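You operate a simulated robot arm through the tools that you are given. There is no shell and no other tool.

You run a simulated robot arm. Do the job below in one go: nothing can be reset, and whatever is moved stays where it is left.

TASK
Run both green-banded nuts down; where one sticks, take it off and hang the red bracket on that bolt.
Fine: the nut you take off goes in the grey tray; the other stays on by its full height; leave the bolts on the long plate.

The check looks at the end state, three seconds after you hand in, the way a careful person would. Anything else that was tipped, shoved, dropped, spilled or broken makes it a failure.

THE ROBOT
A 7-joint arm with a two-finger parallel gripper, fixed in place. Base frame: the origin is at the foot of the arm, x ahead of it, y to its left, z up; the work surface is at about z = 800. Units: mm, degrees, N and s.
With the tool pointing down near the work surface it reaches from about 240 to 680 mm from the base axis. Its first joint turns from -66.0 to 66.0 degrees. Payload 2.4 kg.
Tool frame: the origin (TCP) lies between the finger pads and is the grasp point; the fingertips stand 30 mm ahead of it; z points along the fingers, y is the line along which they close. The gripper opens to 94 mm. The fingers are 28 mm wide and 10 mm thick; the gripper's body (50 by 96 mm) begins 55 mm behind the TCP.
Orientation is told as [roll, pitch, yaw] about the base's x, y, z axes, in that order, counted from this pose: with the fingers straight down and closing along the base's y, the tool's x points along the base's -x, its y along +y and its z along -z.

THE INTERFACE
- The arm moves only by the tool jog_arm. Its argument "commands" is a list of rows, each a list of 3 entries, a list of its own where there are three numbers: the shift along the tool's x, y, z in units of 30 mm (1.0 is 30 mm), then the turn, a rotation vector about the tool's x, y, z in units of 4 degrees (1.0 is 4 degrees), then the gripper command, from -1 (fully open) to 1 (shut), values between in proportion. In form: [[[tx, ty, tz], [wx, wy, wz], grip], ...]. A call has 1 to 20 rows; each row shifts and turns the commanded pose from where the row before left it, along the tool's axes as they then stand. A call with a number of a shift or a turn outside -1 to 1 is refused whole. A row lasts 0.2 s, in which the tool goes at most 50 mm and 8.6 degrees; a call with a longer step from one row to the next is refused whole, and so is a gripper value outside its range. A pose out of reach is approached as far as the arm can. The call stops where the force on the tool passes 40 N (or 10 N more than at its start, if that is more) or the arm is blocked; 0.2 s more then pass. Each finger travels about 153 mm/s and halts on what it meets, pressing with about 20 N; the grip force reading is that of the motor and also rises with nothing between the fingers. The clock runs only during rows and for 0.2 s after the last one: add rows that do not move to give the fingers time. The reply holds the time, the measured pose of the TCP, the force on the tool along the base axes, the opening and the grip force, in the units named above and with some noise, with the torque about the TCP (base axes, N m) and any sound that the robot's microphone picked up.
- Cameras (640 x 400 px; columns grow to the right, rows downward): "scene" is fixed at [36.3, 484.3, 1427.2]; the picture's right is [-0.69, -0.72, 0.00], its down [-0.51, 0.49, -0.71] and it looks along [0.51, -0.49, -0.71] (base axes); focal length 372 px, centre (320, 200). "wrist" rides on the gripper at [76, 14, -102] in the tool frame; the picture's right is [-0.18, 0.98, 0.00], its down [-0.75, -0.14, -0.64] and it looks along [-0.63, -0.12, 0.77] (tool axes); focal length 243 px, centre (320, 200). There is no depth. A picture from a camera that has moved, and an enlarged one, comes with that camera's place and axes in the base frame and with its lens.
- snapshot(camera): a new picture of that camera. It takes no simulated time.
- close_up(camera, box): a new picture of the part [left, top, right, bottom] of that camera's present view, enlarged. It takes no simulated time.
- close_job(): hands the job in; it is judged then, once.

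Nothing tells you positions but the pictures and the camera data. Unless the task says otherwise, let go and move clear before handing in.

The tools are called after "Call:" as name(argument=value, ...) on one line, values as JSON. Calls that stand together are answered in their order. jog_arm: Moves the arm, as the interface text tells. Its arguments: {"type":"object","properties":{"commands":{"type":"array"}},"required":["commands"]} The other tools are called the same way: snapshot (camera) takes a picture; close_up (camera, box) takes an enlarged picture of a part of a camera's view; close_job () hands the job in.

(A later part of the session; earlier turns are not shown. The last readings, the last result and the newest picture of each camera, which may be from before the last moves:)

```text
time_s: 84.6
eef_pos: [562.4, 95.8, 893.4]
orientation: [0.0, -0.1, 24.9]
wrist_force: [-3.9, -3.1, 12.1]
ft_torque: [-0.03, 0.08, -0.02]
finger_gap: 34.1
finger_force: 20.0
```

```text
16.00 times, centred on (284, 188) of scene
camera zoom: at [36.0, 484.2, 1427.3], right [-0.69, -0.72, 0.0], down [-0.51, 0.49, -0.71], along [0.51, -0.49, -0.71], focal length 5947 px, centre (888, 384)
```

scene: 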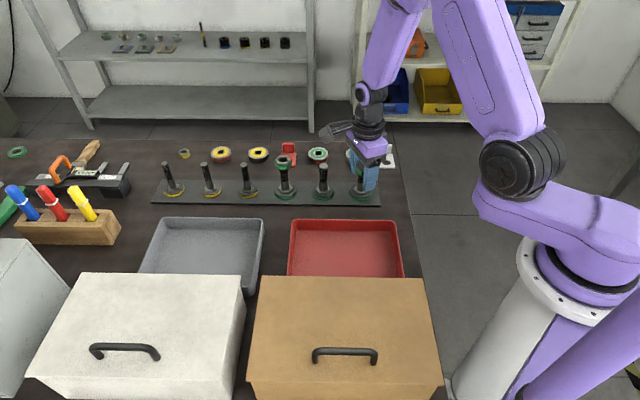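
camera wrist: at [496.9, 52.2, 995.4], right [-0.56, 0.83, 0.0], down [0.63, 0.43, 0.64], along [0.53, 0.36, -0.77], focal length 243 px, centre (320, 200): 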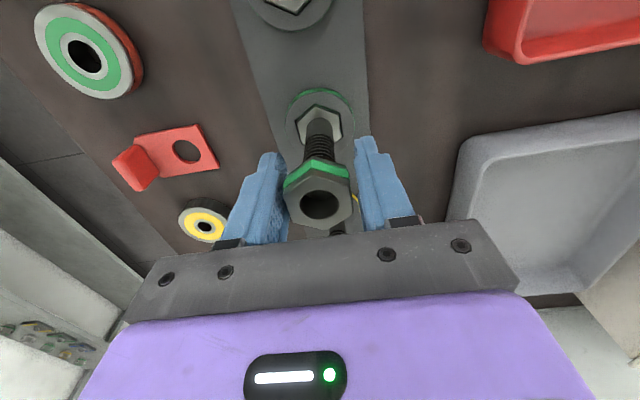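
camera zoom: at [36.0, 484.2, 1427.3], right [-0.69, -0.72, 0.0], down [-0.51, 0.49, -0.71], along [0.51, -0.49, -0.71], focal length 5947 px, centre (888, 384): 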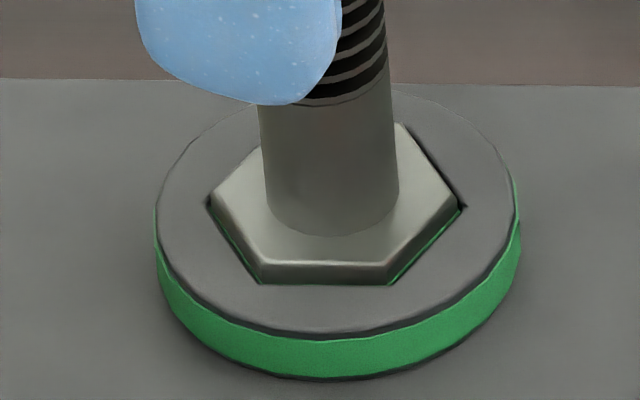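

Nut 4 turns so far with the bolt staying seated. I'll continue 80°, watching torque and sound.

Call:
jog_arm(commands=[[[0, 0, 0.0078], [0, 0, 1], 1], [[0, 0, 0.0078], [0, 0, 1], 1], [[0, 0, 0.0078], [0, 0, 1], 1], [[0, 0, 0.0078], [0, 0, 1], 1], [[0, 0, 0.0078], [0, 0, 1], 1], [[0, 0, 0.0078], [0, 0, 1], 1], [[0, 0, 0.0078], [0, 0, 1], 1], [[0, 0, 0.0078], [0, 0, 1], 1], [[0, 0, 0.0078], [0, 0, 1], 1], [[0, 0, 0.0078], [0, 0, 1], 1]])

Call:
close_up(camera="wrist", box=[260, 80, 380, 230])

Call:
close_up(camera="scene", box=[272, 180, 297, 197])

```text
time_s: 86.8
eef_pos: [561.4, 94.9, 890.4]
orientation: [0.0, 0.0, -15.1]
wrist_force: [0.4, 1.0, 6.1]
ft_torque: [0.03, 0.02, 0.0]
finger_gap: 33.4
finger_force: 19.8
```

```text
2.67 times, centred on (320, 155) of wrist
camera zoom: at [491.3, 129.5, 991.8], right [0.43, 0.9, 0.0], down [0.69, -0.33, 0.64], along [0.58, -0.28, -0.77], focal length 647 px, centre (320, 320)
```

zoom: 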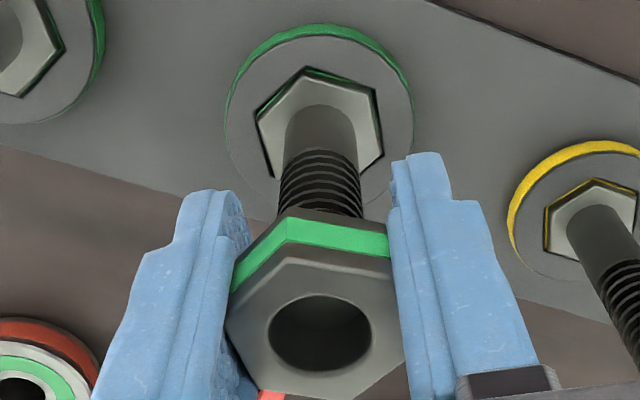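

```text
16.00 times, centred on (284, 188) of scene
camera zoom: at [36.2, 484.3, 1427.2], right [-0.69, -0.72, 0.0], down [-0.51, 0.49, -0.71], along [0.51, -0.49, -0.71], focal length 5947 px, centre (888, 384)
```

zoom: 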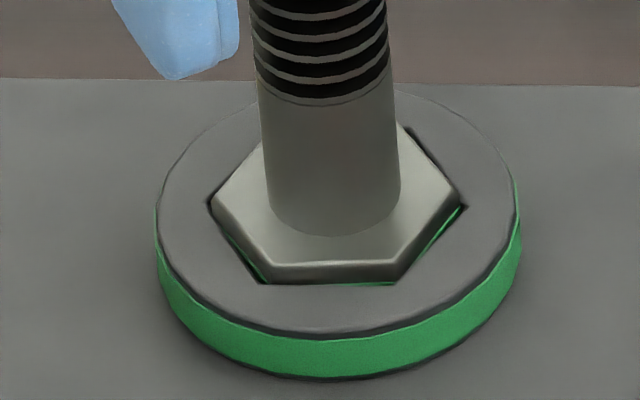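

The nut now lags the gripper by several degrees and isn't descending, which looks like sticking. I'll turn a bit more to confirm.

Call:
jog_arm(commands=[[[0, 0, 0.002], [0, 0, 1], 1], [[0, 0, 0.002], [0, 0, 1], 1], [[0, 0, 0.002], [0, 0, 1], 1], [[0, 0, 0.002], [0, 0, 1], 1]])

Call:
close_up(camera="wrist", box=[260, 80, 380, 230])

Call:
close_up(camera="scene", box=[272, 180, 297, 197])

```text
time_s: 87.8
eef_pos: [562.3, 95.6, 887.7]
orientation: [0.0, 0.0, -31.0]
wrist_force: [-0.8, 0.9, 4.2]
ft_torque: [-0.03, 0.02, 0.34]
finger_gap: 33.7
finger_force: 20.0
```

```text
2.67 times, centred on (320, 155) of wrist
camera zoom: at [503.4, 147.4, 991.5], right [0.66, 0.75, 0.0], down [0.57, -0.51, 0.64], along [0.48, -0.43, -0.77], focal length 647 px, centre (320, 320)
```

zoom: 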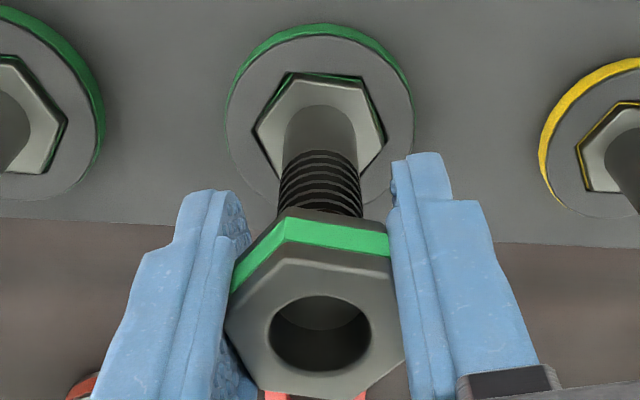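

```text
16.00 times, centred on (284, 188) of scene
camera zoom: at [36.2, 484.3, 1427.2], right [-0.69, -0.72, 0.0], down [-0.51, 0.49, -0.71], along [0.51, -0.49, -0.71], focal length 5947 px, centre (888, 384)
```

zoom: 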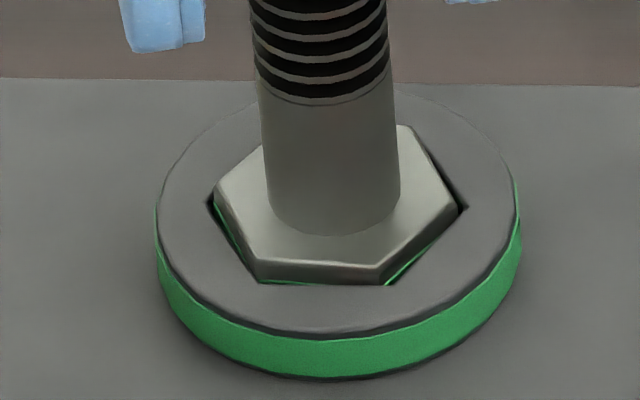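

Torque has jumped to 0.34 N·m and the bolt head has turned against its socket walls. I'll go a touch more to be sure it's truly stuck.

Call:
jog_arm(commands=[[[0, 0, 0], [0, 0, 1], 1], [[0, 0, 0], [0, 0, 1], 1], [[0, 0, 0], [0, 0, 0], 1]])

Call:
close_up(camera="wrist", box=[260, 80, 380, 230])

Call:
close_up(camera="scene", box=[272, 180, 297, 197])

```text
time_s: 88.6
eef_pos: [562.5, 94.6, 889.5]
orientation: [0.0, 0.0, -39.1]
wrist_force: [-0.1, 0.8, 0.1]
ft_torque: [-0.05, -0.02, 0.34]
finger_gap: 34.9
finger_force: 19.7
```

```text
2.67 times, centred on (320, 155) of wrist
camera zoom: at [511.3, 154.9, 991.1], right [0.76, 0.65, 0.0], down [0.5, -0.58, 0.64], along [0.42, -0.49, -0.77], focal length 647 px, centre (320, 320)
```

zoom: 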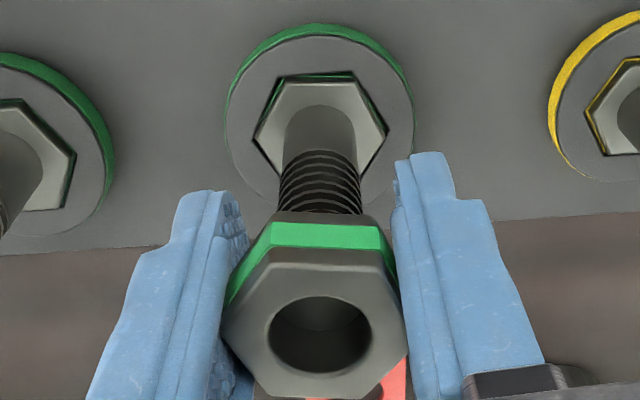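

```text
16.00 times, centred on (284, 188) of scene
camera zoom: at [36.3, 484.3, 1427.2], right [-0.69, -0.72, 0.0], down [-0.51, 0.49, -0.71], along [0.51, -0.49, -0.71], focal length 5947 px, centre (888, 384)
```

zoom: 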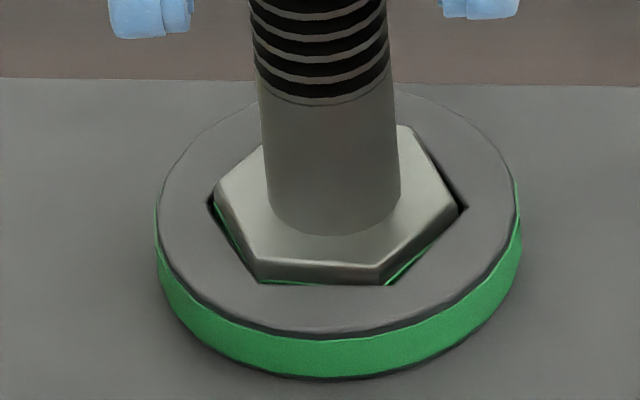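

Confirmed: nut 4 is stuck, since the gripper slips around it while the bolt holds. I'll turn counterclockwise to square up on the flats and start backing it off, rising slightly slower than the thread so the bolt stays seated.

Call:
jog_arm(commands=[[[0, 0, 0], [0, 0, -1], 1], [[0, 0, 0], [0, 0, -1], 1], [[0, 0, 0], [0, 0, -1], 1], [[0, 0, 0], [0, 0, -1], 1], [[0, 0, 0], [0, 0, -1], 1], [[0, 0, 0], [0, 0, -1], 1], [[0, 0, 0], [0, 0, -1], 1], [[0, 0, -0.003], [0, 0, -1], 1], [[0, 0, -0.005], [0, 0, -1], 1], [[0, 0, -0.005], [0, 0, -1], 1]])

Call:
close_up(camera="wrist", box=[260, 80, 380, 230])

Call:
close_up(camera="scene", box=[272, 180, 297, 197])

```text
time_s: 90.8
eef_pos: [562.9, 96.4, 888.7]
orientation: [-0.1, 0.0, 1.0]
wrist_force: [-1.0, 1.0, 4.8]
ft_torque: [0.01, -0.01, -0.02]
finger_gap: 33.4
finger_force: 20.1
```

```text
2.67 times, centred on (320, 155) of wrist
camera zoom: at [484.9, 108.7, 992.0], right [0.17, 0.99, 0.0], down [0.76, -0.13, 0.64], along [0.63, -0.11, -0.77], focal length 647 px, centre (320, 320)
```

zoom: 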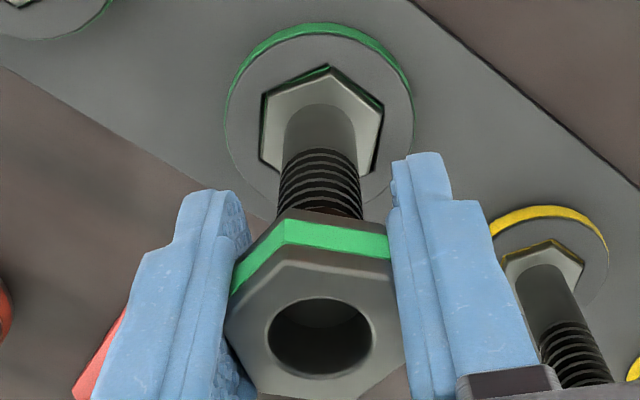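

```text
16.00 times, centred on (284, 188) of scene
camera zoom: at [36.2, 484.2, 1427.2], right [-0.69, -0.72, 0.0], down [-0.51, 0.49, -0.71], along [0.51, -0.49, -0.71], focal length 5947 px, centre (888, 384)
```

zoom: 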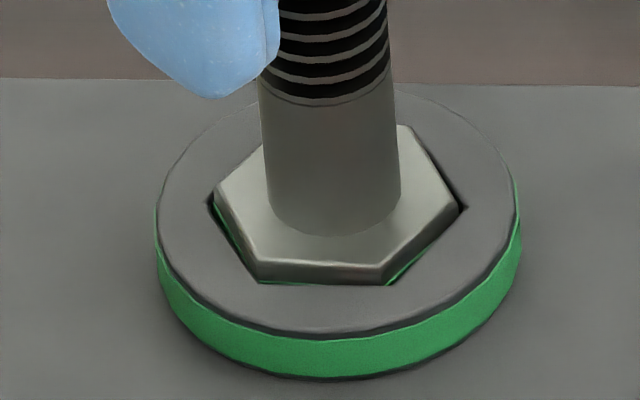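

The nut is now backing off with the gripper at near-zero torque. I'll continue counterclockwise with a slow rise.

Call:
jog_arm(commands=[[[0, 0, -0.007], [0, 0, -1], 1], [[0, 0, -0.007], [0, 0, -1], 1], [[0, 0, -0.007], [0, 0, -1], 1], [[0, 0, -0.007], [0, 0, -1], 1], [[0, 0, -0.007], [0, 0, -1], 1], [[0, 0, -0.007], [0, 0, -1], 1], [[0, 0, -0.007], [0, 0, -1], 1], [[0, 0, -0.007], [0, 0, -1], 1], [[0, 0, -0.007], [0, 0, -1], 1], [[0, 0, -0.007], [0, 0, -1], 1], [[0, 0, -0.007], [0, 0, -1], 1], [[0, 0, -0.007], [0, 0, -1], 1], [[0, 0, -0.007], [0, 0, -1], 1], [[0, 0, -0.007], [0, 0, -1], 1], [[0, 0, -0.007], [0, 0, -1], 1]])

Call:
close_up(camera="wrist", box=[260, 80, 380, 230])

Call:
close_up(camera="scene", box=[245, 140, 325, 205])

```text
time_s: 94.0
eef_pos: [562.0, 94.5, 893.2]
orientation: [0.0, 0.0, 61.1]
wrist_force: [-0.2, -0.2, -0.6]
ft_torque: [0.0, 0.02, 0.03]
finger_gap: 33.3
finger_force: 20.2
```

```text
2.67 times, centred on (320, 155) of wrist
camera zoom: at [512.2, 35.9, 995.1], right [-0.77, 0.64, 0.0], down [0.49, 0.59, 0.64], along [0.41, 0.49, -0.77], focal length 647 px, centre (320, 320)
```

zoom: 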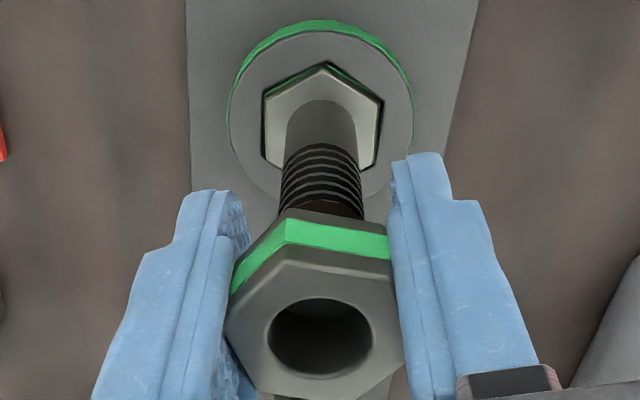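

```text
6.15 times, centred on (285, 172) of scene
camera zoom: at [36.3, 484.3, 1427.2], right [-0.69, -0.72, 0.0], down [-0.51, 0.49, -0.71], along [0.51, -0.49, -0.71], focal length 2287 px, centre (535, 369)
```

zoom: 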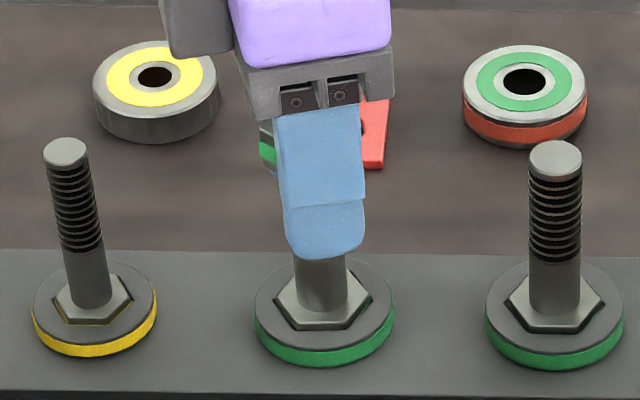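

Force is near zero, so the nut may be nearly off. I'll turn another 60° with a slow rise, then look.

Call:
jog_arm(commands=[[[0, 0, -0.007], [0, 0, -1], 1], [[0, 0, -0.007], [0, 0, -1], 1], [[0, 0, -0.007], [0, 0, -1], 1], [[0, 0, -0.007], [0, 0, -1], 1], [[0, 0, -0.007], [0, 0, -1], 1], [[0, 0, -0.007], [0, 0, -1], 1], [[0, 0, -0.007], [0, 0, -1], 1], [[0, 0, -0.007], [0, 0, -1], 1], [[0, 0, -0.007], [0, 0, -1], 1], [[0, 0, -0.007], [0, 0, -1], 1], [[0, 0, -0.007], [0, 0, -1], 1], [[0, 0, -0.007], [0, 0, -1], 1], [[0, 0, -0.007], [0, 0, -1], 1], [[0, 0, -0.007], [0, 0, -1], 1], [[0, 0, -0.007], [0, 0, -1], 1]])

Call:
close_up(camera="wrist", box=[260, 80, 380, 230])

Call:
close_up(camera="scene", box=[272, 180, 297, 197])

```text
time_s: 97.2
eef_pos: [562.0, 95.9, 894.1]
orientation: [0.0, 0.0, 121.1]
wrist_force: [0.2, -1.0, -1.6]
ft_torque: [-0.03, -0.02, 0.01]
finger_gap: 33.6
finger_force: 19.7
```

```text
2.67 times, centred on (320, 155) of wrist
camera zoom: at [588.4, 23.3, 997.8], right [-0.94, -0.35, 0.0], down [-0.27, 0.72, 0.64], along [-0.22, 0.6, -0.77], focal length 647 px, centre (320, 320)
```

zoom: 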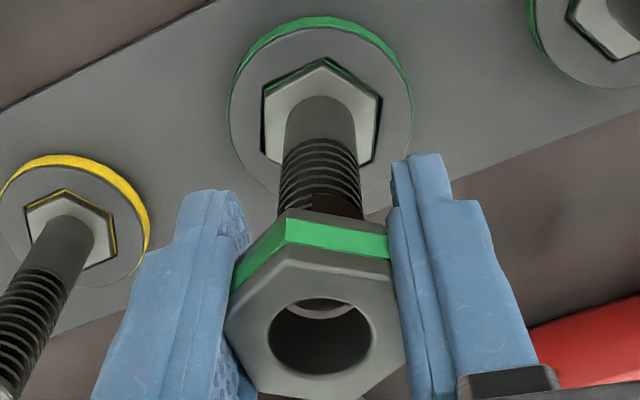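

```text
16.00 times, centred on (284, 188) of scene
camera zoom: at [36.3, 484.3, 1427.2], right [-0.69, -0.72, 0.0], down [-0.51, 0.49, -0.71], along [0.51, -0.49, -0.71], focal length 5947 px, centre (888, 384)
```

zoom: 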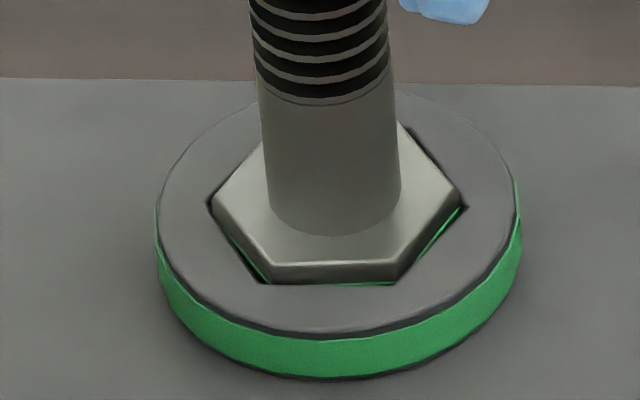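

Light shows through the nut's hole, so it's nearly off the bolt. I'll lift a few millimetres and check that the bolt stays put.

Call:
jog_arm(commands=[[[0, 0, -0.05], [0, 0, -0.5], 1], [[0, 0, -0.05], [0, 0, -0.5], 1], [[0, 0, -0.05], [0, 0, -0.5], 1], [[0, 0, 0], [0, 0, 0], 1]])

Call:
close_up(camera="wrist", box=[260, 80, 380, 230])

Call:
close_up(camera="scene", box=[265, 145, 305, 200])

```text
time_s: 98.2
eef_pos: [562.4, 96.2, 899.3]
orientation: [0.0, 0.0, 127.0]
wrist_force: [-0.2, 0.0, -0.8]
ft_torque: [0.0, -0.02, 0.01]
finger_gap: 33.4
finger_force: 19.5
```

```text
2.67 times, centred on (320, 155) of wrist
camera zoom: at [595.7, 26.4, 1002.7], right [-0.9, -0.44, 0.0], down [-0.34, 0.69, 0.64], along [-0.29, 0.57, -0.77], focal length 647 px, centre (320, 320)
```

zoom: 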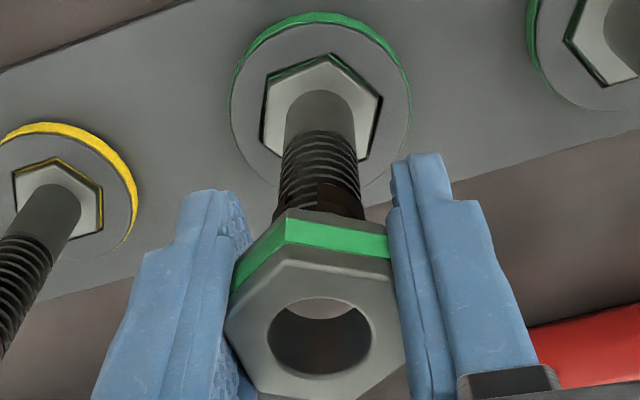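

```text
7.27 times, centred on (285, 172) of scene
camera zoom: at [36.3, 484.3, 1427.2], right [-0.69, -0.72, 0.0], down [-0.51, 0.49, -0.71], along [0.51, -0.49, -0.71], focal length 2703 px, centre (574, 400)
```

zoom: 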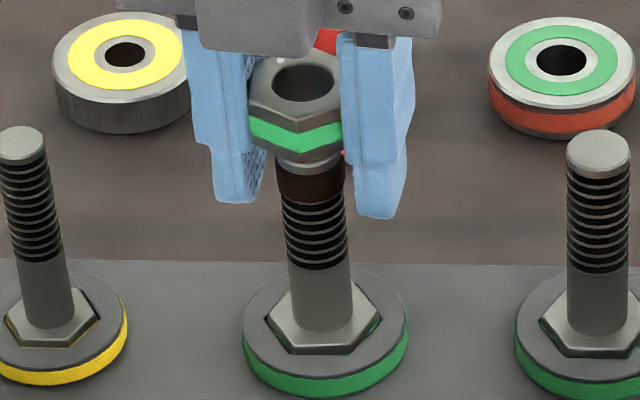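

Nut 4 is off and bolt 4 is still seated, with a rusty band at its top. I'll lift the nut well clear and carry it over the grey tray.

Call:
jog_arm(commands=[[[0, 0, -0.3], [0, 0, 0], 1], [[0, 0, -0.7], [0, 0, 0], 1], [[0, 0, -0.8], [0, 0, 0], 1], [[0, 0, -0.8], [0, 0, 0], 1], [[0, 0, -0.8], [0, 0, 0], 1], [[0, 0, 0], [0, 0, -0.75], 1], [[0, 0, 0], [0, 0, -0.75], 1], [[0, 0, 0], [0, 0, -0.75], 1], [[-0.4, -0.357, 0], [0, 0, 0], 1], [[-0.8, -0.713, 0], [0, 0, 0], 1], [[-0.8, -0.713, 0], [0, 0, 0], 1], [[-0.8, -0.713, 0], [0, 0, 0], 1], [[-0.8, -0.713, 0], [0, 0, 0], 1], [[-0.8, -0.713, 0], [0, 0, 0], 1], [[-0.8, -0.713, 0], [0, 0, 0], 1], [[-0.4, -0.357, 0], [0, 0, 0], 1], [[0, 0, 0], [0, 0, 0], 1]])

Call:
snapshot(camera="wrist")

Call:
snapshot(camera="scene")

```text
time_s: 101.8
eef_pos: [544.6, 319.3, 1001.0]
orientation: [0.0, 0.1, 136.1]
wrist_force: [-0.4, 0.2, -1.2]
ft_torque: [0.02, -0.05, 0.0]
finger_gap: 33.3
finger_force: 20.1
```

```text
taken
camera wrist: at [589.1, 256.8, 1104.5], right [-0.82, -0.58, 0.0], down [-0.44, 0.63, 0.64], along [-0.37, 0.52, -0.77], focal length 243 px, centre (320, 200)
```

wrist: 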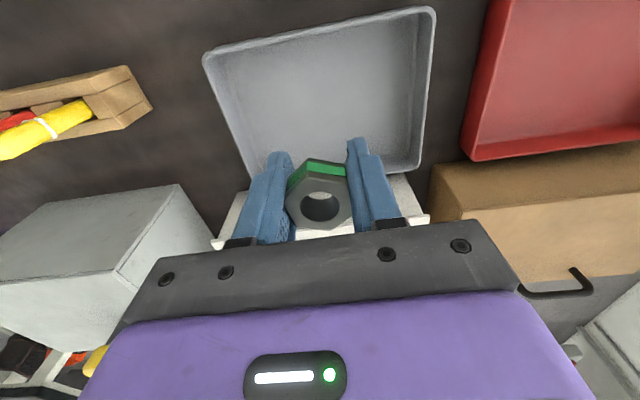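

```text
taken
```

scene: 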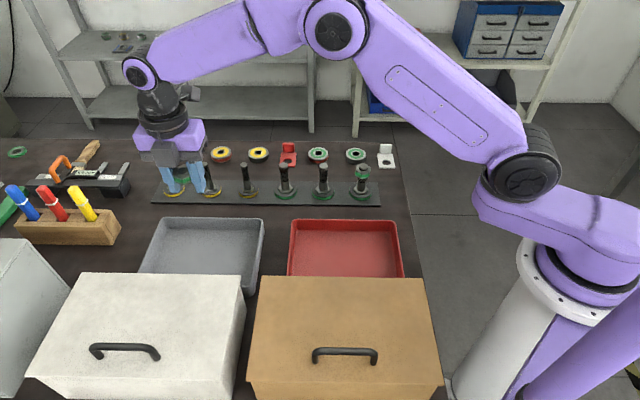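

The nut is over the middle of the grey tray. I'll lower until the fingertips are just above the tray floor.

Call:
jog_arm(commands=[[[0, 0, 0.8], [0, 0, 0], 1], [[0, 0, 0.9], [0, 0, 0], 1], [[0, 0, 0.9], [0, 0, 0], 1], [[0, 0, 0.9], [0, 0, 0], 1], [[0, 0, 0.9], [0, 0, 0], 1], [[0, 0, 0.7], [0, 0, 0], 1], [[0, 0, 0], [0, 0, 0], 1]])

Call:
snapshot(camera="wrist")

Call:
snapshot(camera="scene")

```text
time_s: 103.4
eef_pos: [546.3, 320.3, 847.9]
orientation: [0.0, 0.1, 136.0]
wrist_force: [0.1, 0.3, -1.6]
ft_torque: [0.03, 0.01, -0.01]
finger_gap: 33.6
finger_force: 19.9
```

```text
taken
camera wrist: at [589.2, 257.6, 951.2], right [-0.82, -0.58, 0.0], down [-0.44, 0.62, 0.64], along [-0.37, 0.52, -0.77], focal length 243 px, centre (320, 200)
```

wrist: 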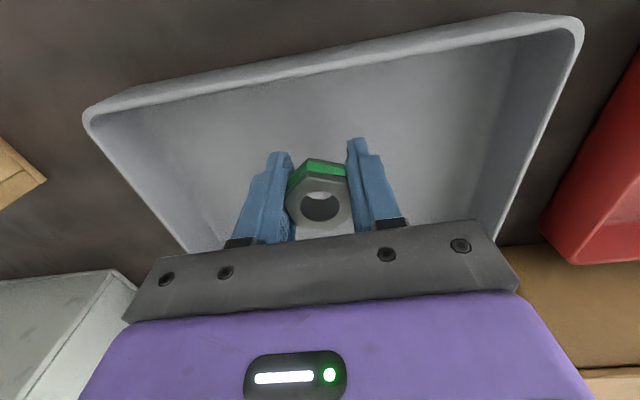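

```text
taken
```

scene: 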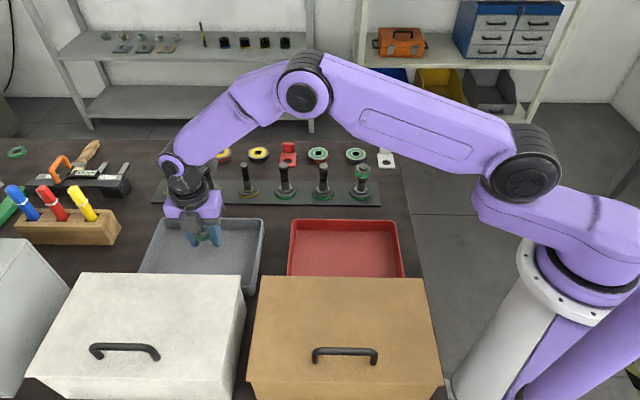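

Hand is inside the tray with room around it. I'll lower slowly to near the floor.

Call:
jog_arm(commands=[[[0, 0, 0.1], [0, 0, 0], 1], [[0, 0, 0.1], [0, 0, 0], 1], [[0, 0, 0.08], [0, 0, 0], 1], [[0, 0, 0], [0, 0, 0], 1]])

Call:
jog_arm(commands=[[[0, 0, 0.07], [0, 0, 0], 1], [[0, 0, 0], [0, 0, 0], 1]])

Call:
close_up(camera="scene", box=[170, 200, 240, 260])

```text
time_s: 104.4
eef_pos: [545.8, 320.3, 841.8]
orientation: [0.0, 0.0, 136.0]
wrist_force: [-0.2, 0.1, -1.7]
ft_torque: [-0.02, 0.02, 0.02]
finger_gap: 33.6
finger_force: 19.8
```

```text
time_s: 105.0
eef_pos: [545.6, 319.3, 840.0]
orientation: [0.0, 0.0, 136.0]
wrist_force: [0.1, 0.4, -0.1]
ft_torque: [-0.02, 0.01, -0.03]
finger_gap: 33.5
finger_force: 20.0
```

```text
6.67 times, centred on (205, 230) of scene
camera zoom: at [36.3, 484.3, 1427.2], right [-0.69, -0.72, 0.0], down [-0.51, 0.49, -0.71], along [0.51, -0.49, -0.71], focal length 2478 px, centre (1087, 0)
```

zoom: 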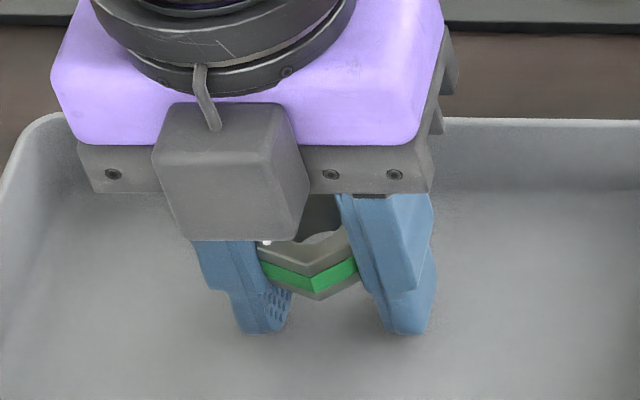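

Still no contact. I'll go down in 2 mm steps until I feel the floor.

Call:
jog_arm(commands=[[[0, 0, 0.07], [0, 0, 0], 1], [[0, 0, 0], [0, 0, 0], 1]])

Call:
jog_arm(commands=[[[0, 0, 0.07], [0, 0, 0], 1], [[0, 0, 0], [0, 0, 0], 1]])

Call:
close_up(camera="scene", box=[170, 200, 240, 260])

```text
time_s: 105.6
eef_pos: [544.5, 319.2, 837.2]
orientation: [0.0, 0.0, 136.0]
wrist_force: [0.4, 0.5, -1.2]
ft_torque: [-0.04, 0.0, -0.01]
finger_gap: 33.6
finger_force: 19.9
```

```text
time_s: 106.2
eef_pos: [545.8, 318.9, 834.4]
orientation: [0.0, 0.0, 136.0]
wrist_force: [0.1, -0.6, -1.1]
ft_torque: [0.02, -0.01, 0.02]
finger_gap: 33.6
finger_force: 20.2
```

```text
6.67 times, centred on (205, 230) of scene
camera zoom: at [36.3, 484.3, 1427.2], right [-0.69, -0.72, 0.0], down [-0.51, 0.49, -0.71], along [0.51, -0.49, -0.71], focal length 2478 px, centre (1087, 0)
```

zoom: 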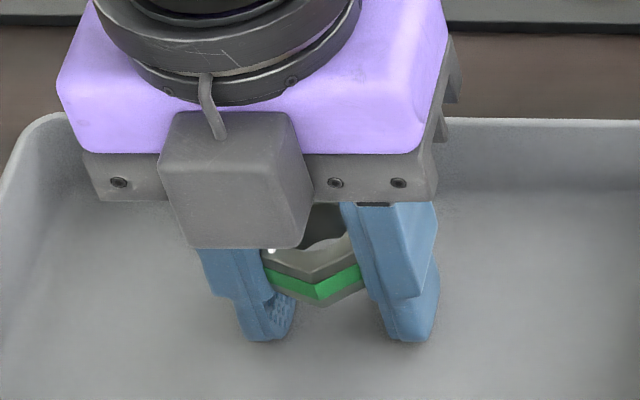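

The fingertips are right at the tray floor. I'll open to let the nut settle into the tray.

Call:
jog_arm(commands=[[[0, 0, 0], [0, 0, 0], 0.27], [[0, 0, 0], [0, 0, 0], 0.2], [[0, 0, 0], [0, 0, 0], 0.0], [[0, 0, 0], [0, 0, 0], -0.3], [[0, 0, 0], [0, 0, 0], -0.3]])

Call:
snapshot(camera="wrist")

Call:
close_up(camera="scene", box=[170, 200, 240, 260])

```text
time_s: 107.4
eef_pos: [545.8, 320.3, 832.9]
orientation: [0.0, 0.0, 136.0]
wrist_force: [-0.4, -0.5, -0.2]
ft_torque: [0.02, 0.01, 0.02]
finger_gap: 61.0
finger_force: 0.1
```

```text
taken
camera wrist: at [589.6, 256.8, 936.9], right [-0.82, -0.58, 0.0], down [-0.44, 0.63, 0.64], along [-0.37, 0.52, -0.77], focal length 243 px, centre (320, 200)
```

wrist: 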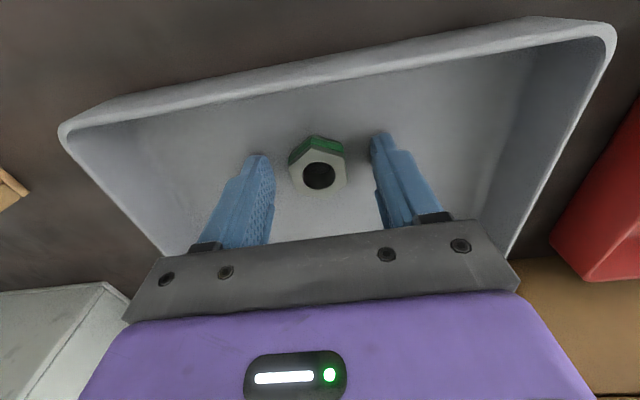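

```text
6.67 times, centred on (205, 230) of scene
camera zoom: at [36.3, 484.3, 1427.2], right [-0.69, -0.72, 0.0], down [-0.51, 0.49, -0.71], along [0.51, -0.49, -0.71], focal length 2478 px, centre (1087, 0)
```

zoom: 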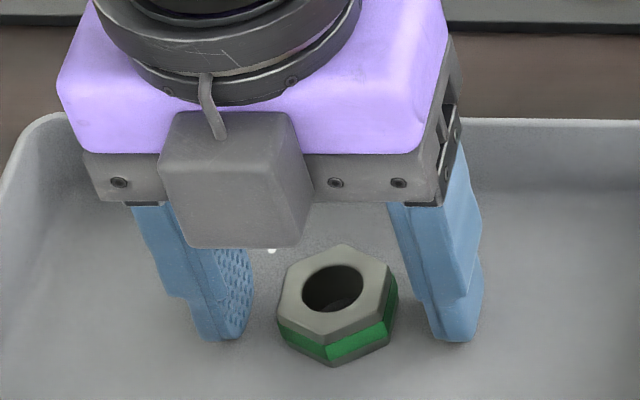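

The nut lies flat in the grey tray. Now I'll lift out, move toward the red bracket, which I estimate has its hole near (648, 15) and tab near (671, -11), and turn to yaw 43° to face its tab.

Call:
jog_arm(commands=[[[0, 0, -0.5], [0, 0, 0], -0.3], [[0, 0, -1], [0, 0, 0], -0.3], [[0, 0, -1], [0, 0, 0], -0.3], [[0, 0, -1], [0, 0, 0], -0.3], [[0, 0, -1], [0, 0, 0], -0.3], [[0, 0, -1], [0, 0, 0], -0.3], [[0.4, 0.3, 0], [0, 0, 0], -0.3], [[0.824, 0.592, 0], [0, 0, 0], -0.3], [[0.824, 0.592, 0], [0, 0, 0], -0.3], [[0.824, 0.592, 0], [0, 0, 0], -0.3], [[0.824, 0.592, 0], [0, 0, 0], -0.3], [[0.824, 0.592, 0], [0, 0, 0], -0.3], [[0.824, 0.592, 0], [0, 0, 0], -0.3], [[0.824, 0.592, 0], [0, 0, 0], -0.3], [[0.824, 0.592, 0], [0, 0, 0], -0.3], [[0.824, 0.592, 0], [0, 0, 0], -0.3], [[0.424, 0.292, 0], [0, 0, 0], -0.3], [[0, 0, 0], [0, 0, 0], -0.3]])

Call:
jog_arm(commands=[[[0, 0, 0], [0, 0, 1], -0.3], [[0, 0, 0], [0, 0, 1], -0.3], [[0, 0, 0], [0, 0, 1], -0.3], [[0, 0, 0], [0, 0, 1], -0.3], [[0, 0, 0], [0, 0, 1], -0.3], [[0, 0, 0], [0, 0, 1], -0.3], [[0, 0, 0], [0, 0, 1], -0.3], [[0, 0, 0], [0, 0, 1], -0.3], [[0, 0, 0], [0, 0, 1], -0.3], [[0, 0, 0], [0, 0, 1], -0.3], [[0, 0, 0], [0, 0, 1], -0.3], [[0, 0, 0], [0, 0, 1], -0.3], [[0, 0, 0], [0, 0, 1], -0.3], [[0, 0, 0], [0, 0, 1], -0.3], [[0, 0, 0], [0, 0, 1], -0.3], [[0, 0, 0], [0, 0, 1], -0.3], [[0, 0, 0], [0, 0, 1], -0.3], [[0, 0, 0], [0, 0, 1], -0.3], [[0, 0, 0], [0, 0, 1], -0.3], [[0, 0, 0], [0, 0, 1], -0.3]])

Call:
jog_arm(commands=[[[0, 0, 0], [0, 0, 1], -0.3], [[0, 0, 0], [0, 0, 1], -0.3], [[0, 0, 0], [0, 0, 1], -0.3], [[0, 0, 0], [0, 0, 0.25], -0.3], [[0, 0, 0], [0, 0, 0], -0.3]])

Call:
snapshot(camera="wrist")

Call:
snapshot(camera="scene")

```text
time_s: 111.2
eef_pos: [598.3, 18.8, 998.4]
orientation: [0.0, 0.0, 136.0]
wrist_force: [-0.3, 0.9, -0.8]
ft_torque: [-0.02, -0.01, 0.01]
finger_gap: 61.0
finger_force: 0.0
```

```text
time_s: 115.4
eef_pos: [601.0, 19.1, 999.7]
orientation: [0.0, 0.0, 55.9]
wrist_force: [-0.2, 0.4, 0.0]
ft_torque: [0.02, -0.01, -0.01]
finger_gap: 61.0
finger_force: 0.1
```

```text
time_s: 116.6
eef_pos: [599.4, 19.9, 997.3]
orientation: [0.1, 0.1, 43.1]
wrist_force: [0.1, -0.6, -0.7]
ft_torque: [0.01, 0.0, 0.0]
finger_gap: 61.1
finger_force: 0.1
```

```text
taken
camera wrist: at [533.1, -21.0, 1101.5], right [-0.54, 0.84, 0.0], down [0.65, 0.41, 0.64], along [0.54, 0.34, -0.77], focal length 243 px, centre (320, 200)
```

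wrist: 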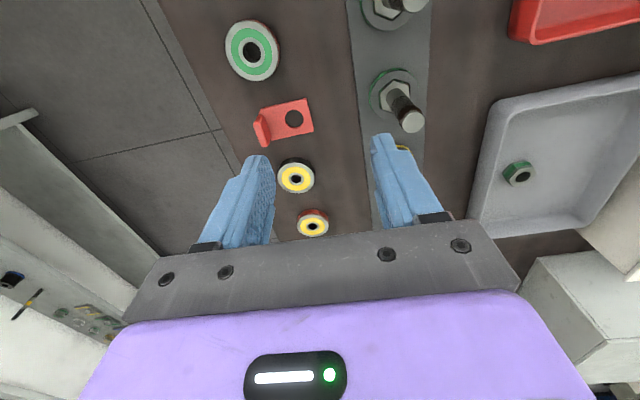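

```text
taken
```

scene: 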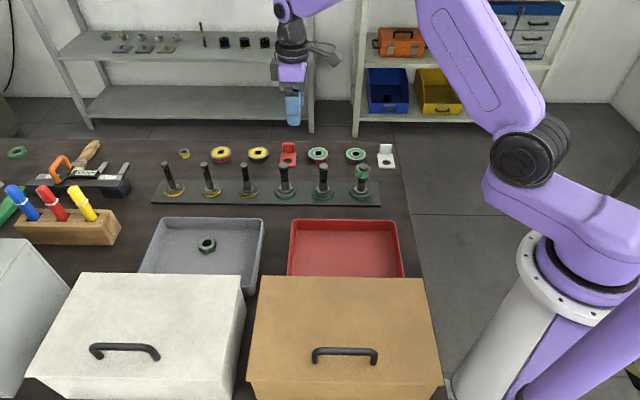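

The bracket is in clear view, with the nut in the grey tray and bolt 4 bare and upright. I'll zoom on the bracket to measure it.

Call:
close_up(camera="wrist", box=[240, 80, 330, 160])

Call:
close_up(camera="scene", box=[272, 135, 308, 175])

Call:
close_up(camera="wrist", box=[360, 50, 440, 140])

```text
5.00 times, centred on (285, 120) of wrist
camera zoom: at [533.1, -21.0, 1101.5], right [-0.54, 0.84, 0.0], down [0.65, 0.41, 0.64], along [0.54, 0.34, -0.77], focal length 1213 px, centre (495, 600)
```

zoom: 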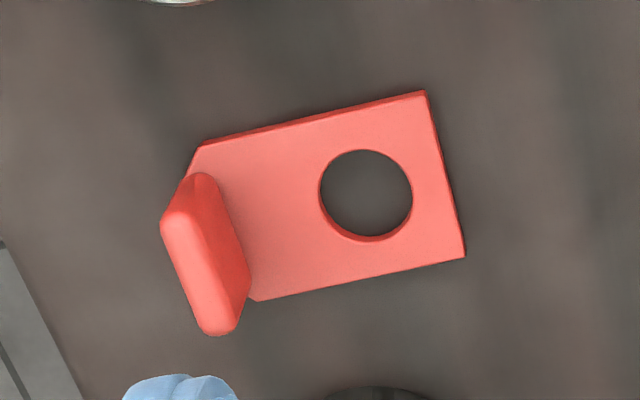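

```text
10.00 times, centred on (290, 155) of scene
camera zoom: at [36.3, 484.3, 1427.2], right [-0.69, -0.72, 0.0], down [-0.51, 0.49, -0.71], along [0.51, -0.49, -0.71], focal length 3717 px, centre (620, 650)
```

zoom: 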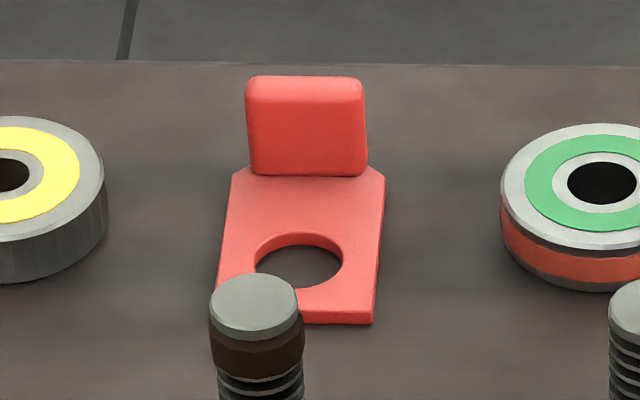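

```text
4.44 times, centred on (400, 95) of wrist
camera zoom: at [533.1, -21.0, 1101.5], right [-0.54, 0.84, 0.0], down [0.65, 0.41, 0.64], along [0.54, 0.34, -0.77], focal length 1078 px, centre (-36, 667)
```

zoom: 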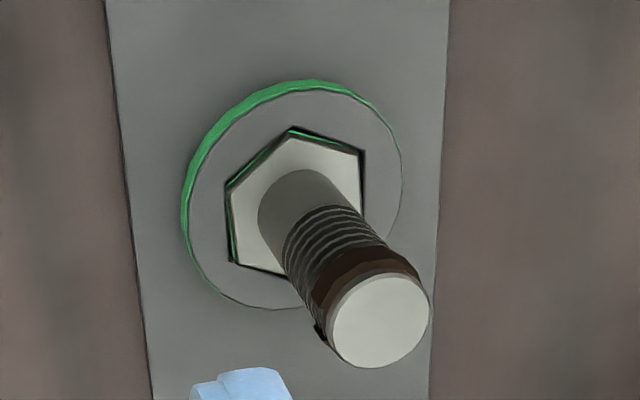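

Bracket: its hole, about 23 mm across, is at (648.6, 14.9), and the tab centre is near (676, -12.8) with its top around z 833. The tab calls for yaw 44.6°. I'll move over the tab, lower partway and check.

Call:
jog_arm(commands=[[[0, 0, 0], [0, 0, -0.375], -0.3], [[-0.352, -0.864, 0], [0, 0, 0], -0.3], [[-0.352, -0.864, 0], [0, 0, 0], -0.3], [[-0.352, -0.864, 0], [0, 0, 0], -0.1], [[0, 0, 0.8], [0, 0, 0], 0.1], [[0, 0, 0.8], [0, 0, 0], 0.1], [[0, 0, 0.8], [0, 0, 0], 0.1], [[0, 0, 0.8], [0, 0, 0], 0.1], [[0, 0, 0], [0, 0, 0], 0.1]])

Call:
snapshot(camera="wrist")

Call:
close_up(camera="scene", box=[250, 100, 330, 180])

```text
time_s: 118.6
eef_pos: [677.2, -14.0, 902.9]
orientation: [0.0, 0.0, 44.5]
wrist_force: [-0.4, -0.4, 0.2]
ft_torque: [-0.04, 0.01, 0.02]
finger_gap: 42.5
finger_force: 0.1
```

```text
taken
camera wrist: at [611.6, -55.6, 1005.5], right [-0.56, 0.83, 0.0], down [0.64, 0.43, 0.64], along [0.53, 0.36, -0.77], focal length 243 px, centre (320, 200)
```

wrist: 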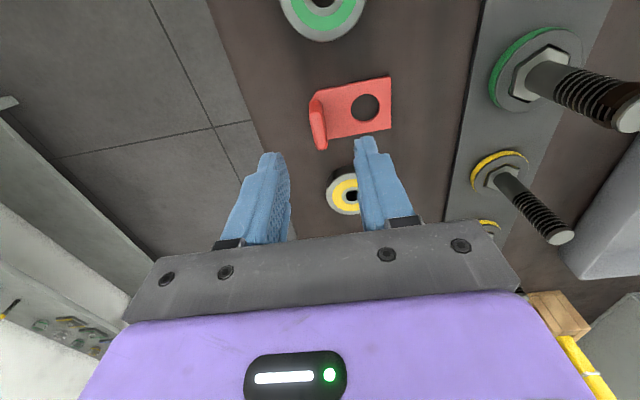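

```text
5.00 times, centred on (290, 140) of scene
camera zoom: at [36.3, 484.3, 1427.2], right [-0.69, -0.72, 0.0], down [-0.51, 0.49, -0.71], along [0.51, -0.49, -0.71], focal length 1858 px, centre (470, 500)
```

zoom: 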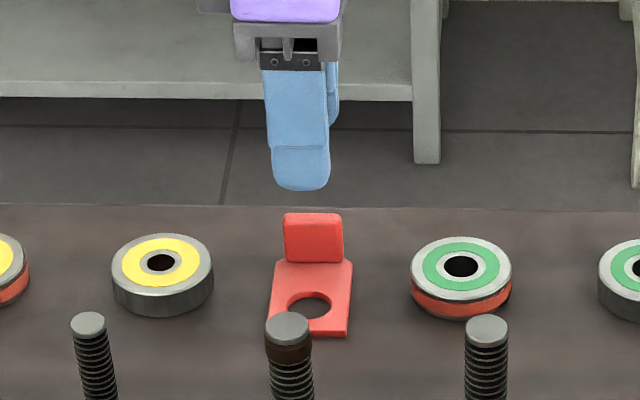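

The hand is over the tab. I'll zoom in to check lateral alignment.

Call:
close_up(camera="wrist", box=[290, 65, 410, 165])

```text
4.00 times, centred on (350, 115) of wrist
camera zoom: at [611.6, -55.6, 1005.5], right [-0.56, 0.83, 0.0], down [0.64, 0.43, 0.64], along [0.53, 0.36, -0.77], focal length 970 px, centre (200, 540)
```

zoom: 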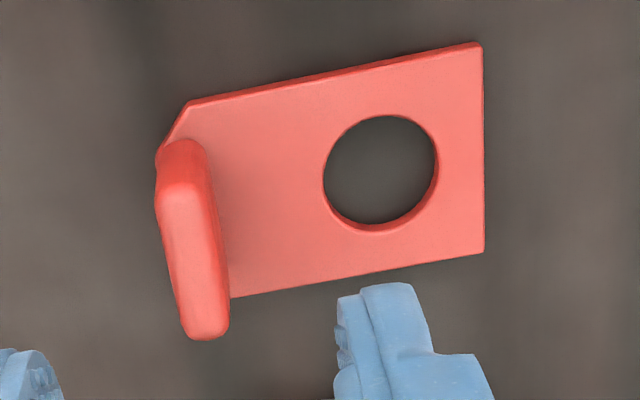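

Alignment is within a millimetre. I'll fine-shift, lower to straddle the tab and check before gripping.

Call:
jog_arm(commands=[[[0.02, -0.024, 0.3], [0, 0, 0], 0.1], [[0, 0, 0.6], [0, 0, 0], 0.1], [[0, 0, 0.6], [0, 0, 0], 0.1], [[0, 0, 0.4], [0, 0, 0], 0.1], [[0, 0, 0.15], [0, 0, 0], 0.1], [[0, 0, 0], [0, 0, 0], 0.1]])

Call:
snapshot(camera="wrist")

Call:
close_up(camera="scene", box=[265, 120, 315, 175])

```text
time_s: 120.0
eef_pos: [677.1, -13.7, 840.7]
orientation: [-0.1, 0.0, 44.5]
wrist_force: [-0.4, -0.4, 0.0]
ft_torque: [0.01, -0.03, -0.03]
finger_gap: 42.5
finger_force: 0.0
```

```text
taken
camera wrist: at [611.8, -56.5, 944.3], right [-0.56, 0.83, 0.0], down [0.64, 0.43, 0.64], along [0.53, 0.36, -0.77], focal length 243 px, centre (320, 200)
```

wrist: 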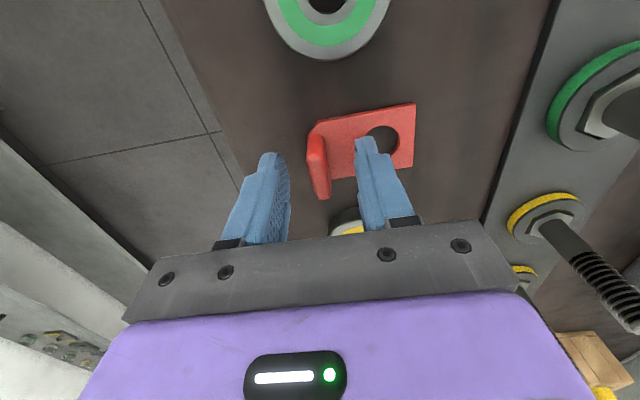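

```text
7.27 times, centred on (290, 148) of scene
camera zoom: at [36.3, 484.3, 1427.2], right [-0.69, -0.72, 0.0], down [-0.51, 0.49, -0.71], along [0.51, -0.49, -0.71], focal length 2703 px, centre (538, 582)
```

zoom: 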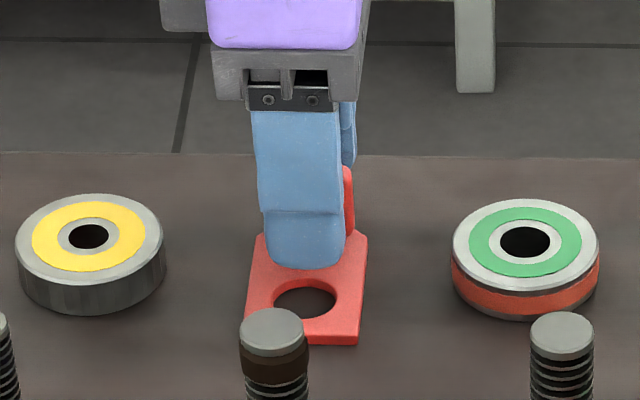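

The fingers straddle the tab without touching the base plate. I'll close on the tab.

Call:
jog_arm(commands=[[[0, 0, 0], [0, 0, 0], 0.4], [[0, 0, 0], [0, 0, 0], 0.7], [[0, 0, 0], [0, 0, 0], 1], [[0, 0, 0], [0, 0, 0], 1], [[0, 0, 0], [0, 0, 0], 1]])

Call:
snapshot(camera="wrist")

Call:
close_up(camera="scene", box=[265, 120, 315, 175])

```text
time_s: 121.2
eef_pos: [677.3, -12.6, 842.2]
orientation: [0.0, 0.0, 44.5]
wrist_force: [-0.4, 0.4, 0.5]
ft_torque: [0.01, -0.01, -0.01]
finger_gap: 8.6
finger_force: 19.9
```

```text
taken
camera wrist: at [611.7, -56.5, 944.4], right [-0.56, 0.83, 0.0], down [0.64, 0.43, 0.64], along [0.53, 0.36, -0.77], focal length 243 px, centre (320, 200)
```

wrist: 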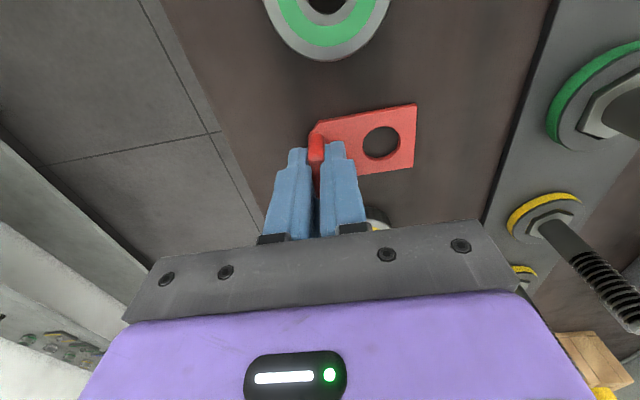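

```text
7.27 times, centred on (290, 148) of scene
camera zoom: at [36.3, 484.3, 1427.2], right [-0.69, -0.72, 0.0], down [-0.51, 0.49, -0.71], along [0.51, -0.49, -0.71], focal length 2703 px, centre (538, 582)
```

zoom: 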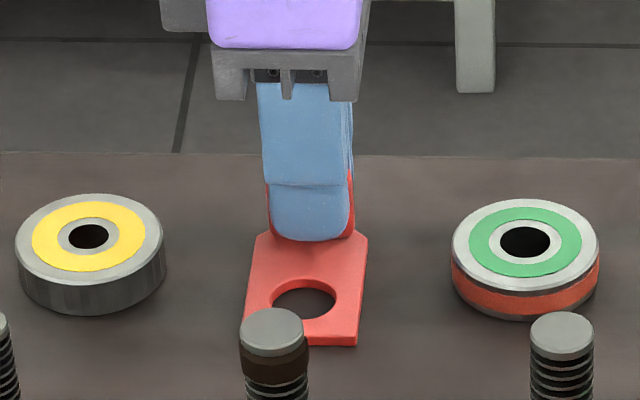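

The tab is held firmly. I'll lift the bracket clear of the bolt tops and bring its hole over bolt 4.

Call:
jog_arm(commands=[[[0, 0, -0.3], [0, 0, 0], 1], [[0, 0, -0.7], [0, 0, 0], 1], [[0, 0, -0.9], [0, 0, 0], 1], [[0, 0, -0.9], [0, 0, 0], 1], [[0, 0, -0.9], [0, 0, 0], 1], [[0, 0, -0.2], [0, 0, 0], 1], [[0, 0, 0], [0, 0, 0], 1]])

Call:
jog_arm(commands=[[[0.02, 0.4, 0], [0, 0, 0], 1], [[0.0386, 0.791, 0], [0, 0, 0], 1], [[0.0386, 0.791, 0], [0, 0, 0], 1], [[0.0386, 0.791, 0], [0, 0, 0], 1], [[0.0386, 0.791, 0], [0, 0, 0], 1], [[0.02, 0.391, 0], [0, 0, 0], 1], [[0, 0, 0], [0, 0, 0], 1], [[0, 0, 0], [0, 0, 0], 1]])

Call:
snapshot(camera="wrist")

Call:
snapshot(camera="scene")

Call:
close_up(camera="wrist", box=[300, 80, 460, 180])

Call:
close_up(camera="scene", box=[255, 110, 325, 200])

```text
time_s: 122.8
eef_pos: [676.2, -13.5, 958.8]
orientation: [0.1, 0.0, 44.5]
wrist_force: [0.0, 0.2, -0.6]
ft_torque: [0.02, 0.02, -0.01]
finger_gap: 8.7
finger_force: 20.2
```

```text
time_s: 124.6
eef_pos: [588.4, 66.7, 958.9]
orientation: [0.0, 0.0, 44.5]
wrist_force: [0.0, -0.9, -0.9]
ft_torque: [0.01, 0.03, 0.01]
finger_gap: 8.8
finger_force: 20.4
```

```text
taken
camera wrist: at [524.1, 24.0, 1061.1], right [-0.56, 0.83, 0.0], down [0.64, 0.43, 0.64], along [0.53, 0.36, -0.77], focal length 243 px, centre (320, 200)
```

wrist: 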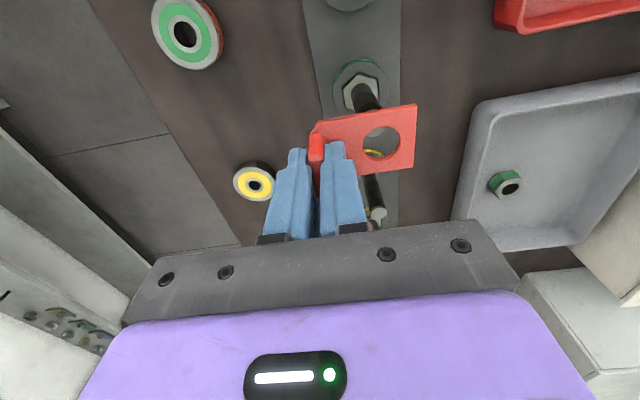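

```text
taken
```

scene: 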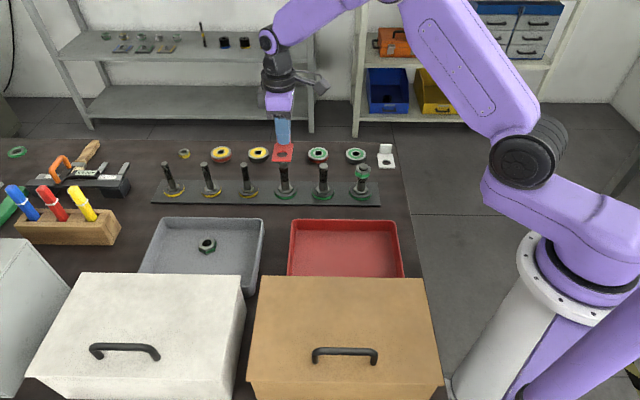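

```text
4.00 times, centred on (380, 130) of wrist
camera zoom: at [524.1, 24.0, 1061.1], right [-0.56, 0.83, 0.0], down [0.64, 0.43, 0.64], along [0.53, 0.36, -0.77], focal length 970 px, centre (80, 480)
```

zoom: 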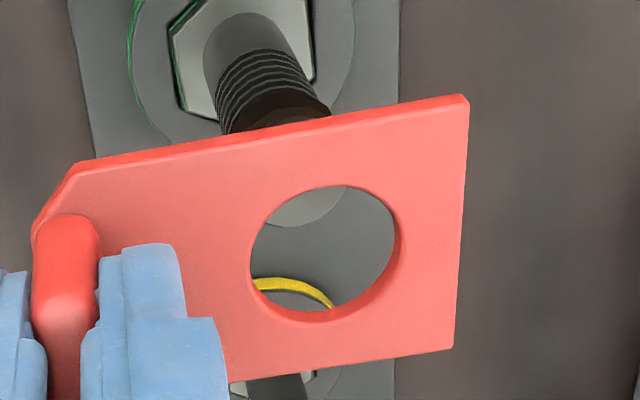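

```text
4.44 times, centred on (290, 155) of scene
camera zoom: at [36.3, 484.3, 1427.2], right [-0.69, -0.72, 0.0], down [-0.51, 0.49, -0.71], along [0.51, -0.49, -0.71], focal length 1652 px, centre (453, 400)
```

zoom: 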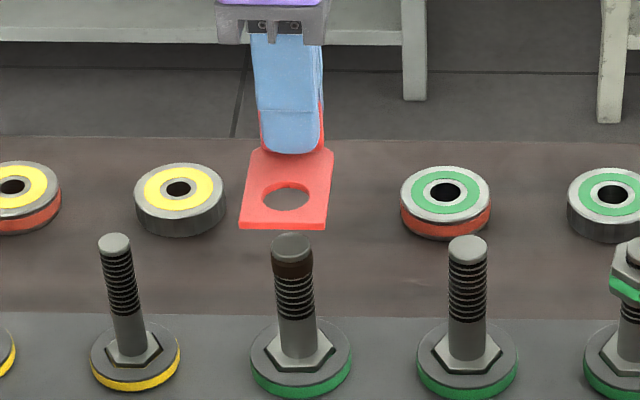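

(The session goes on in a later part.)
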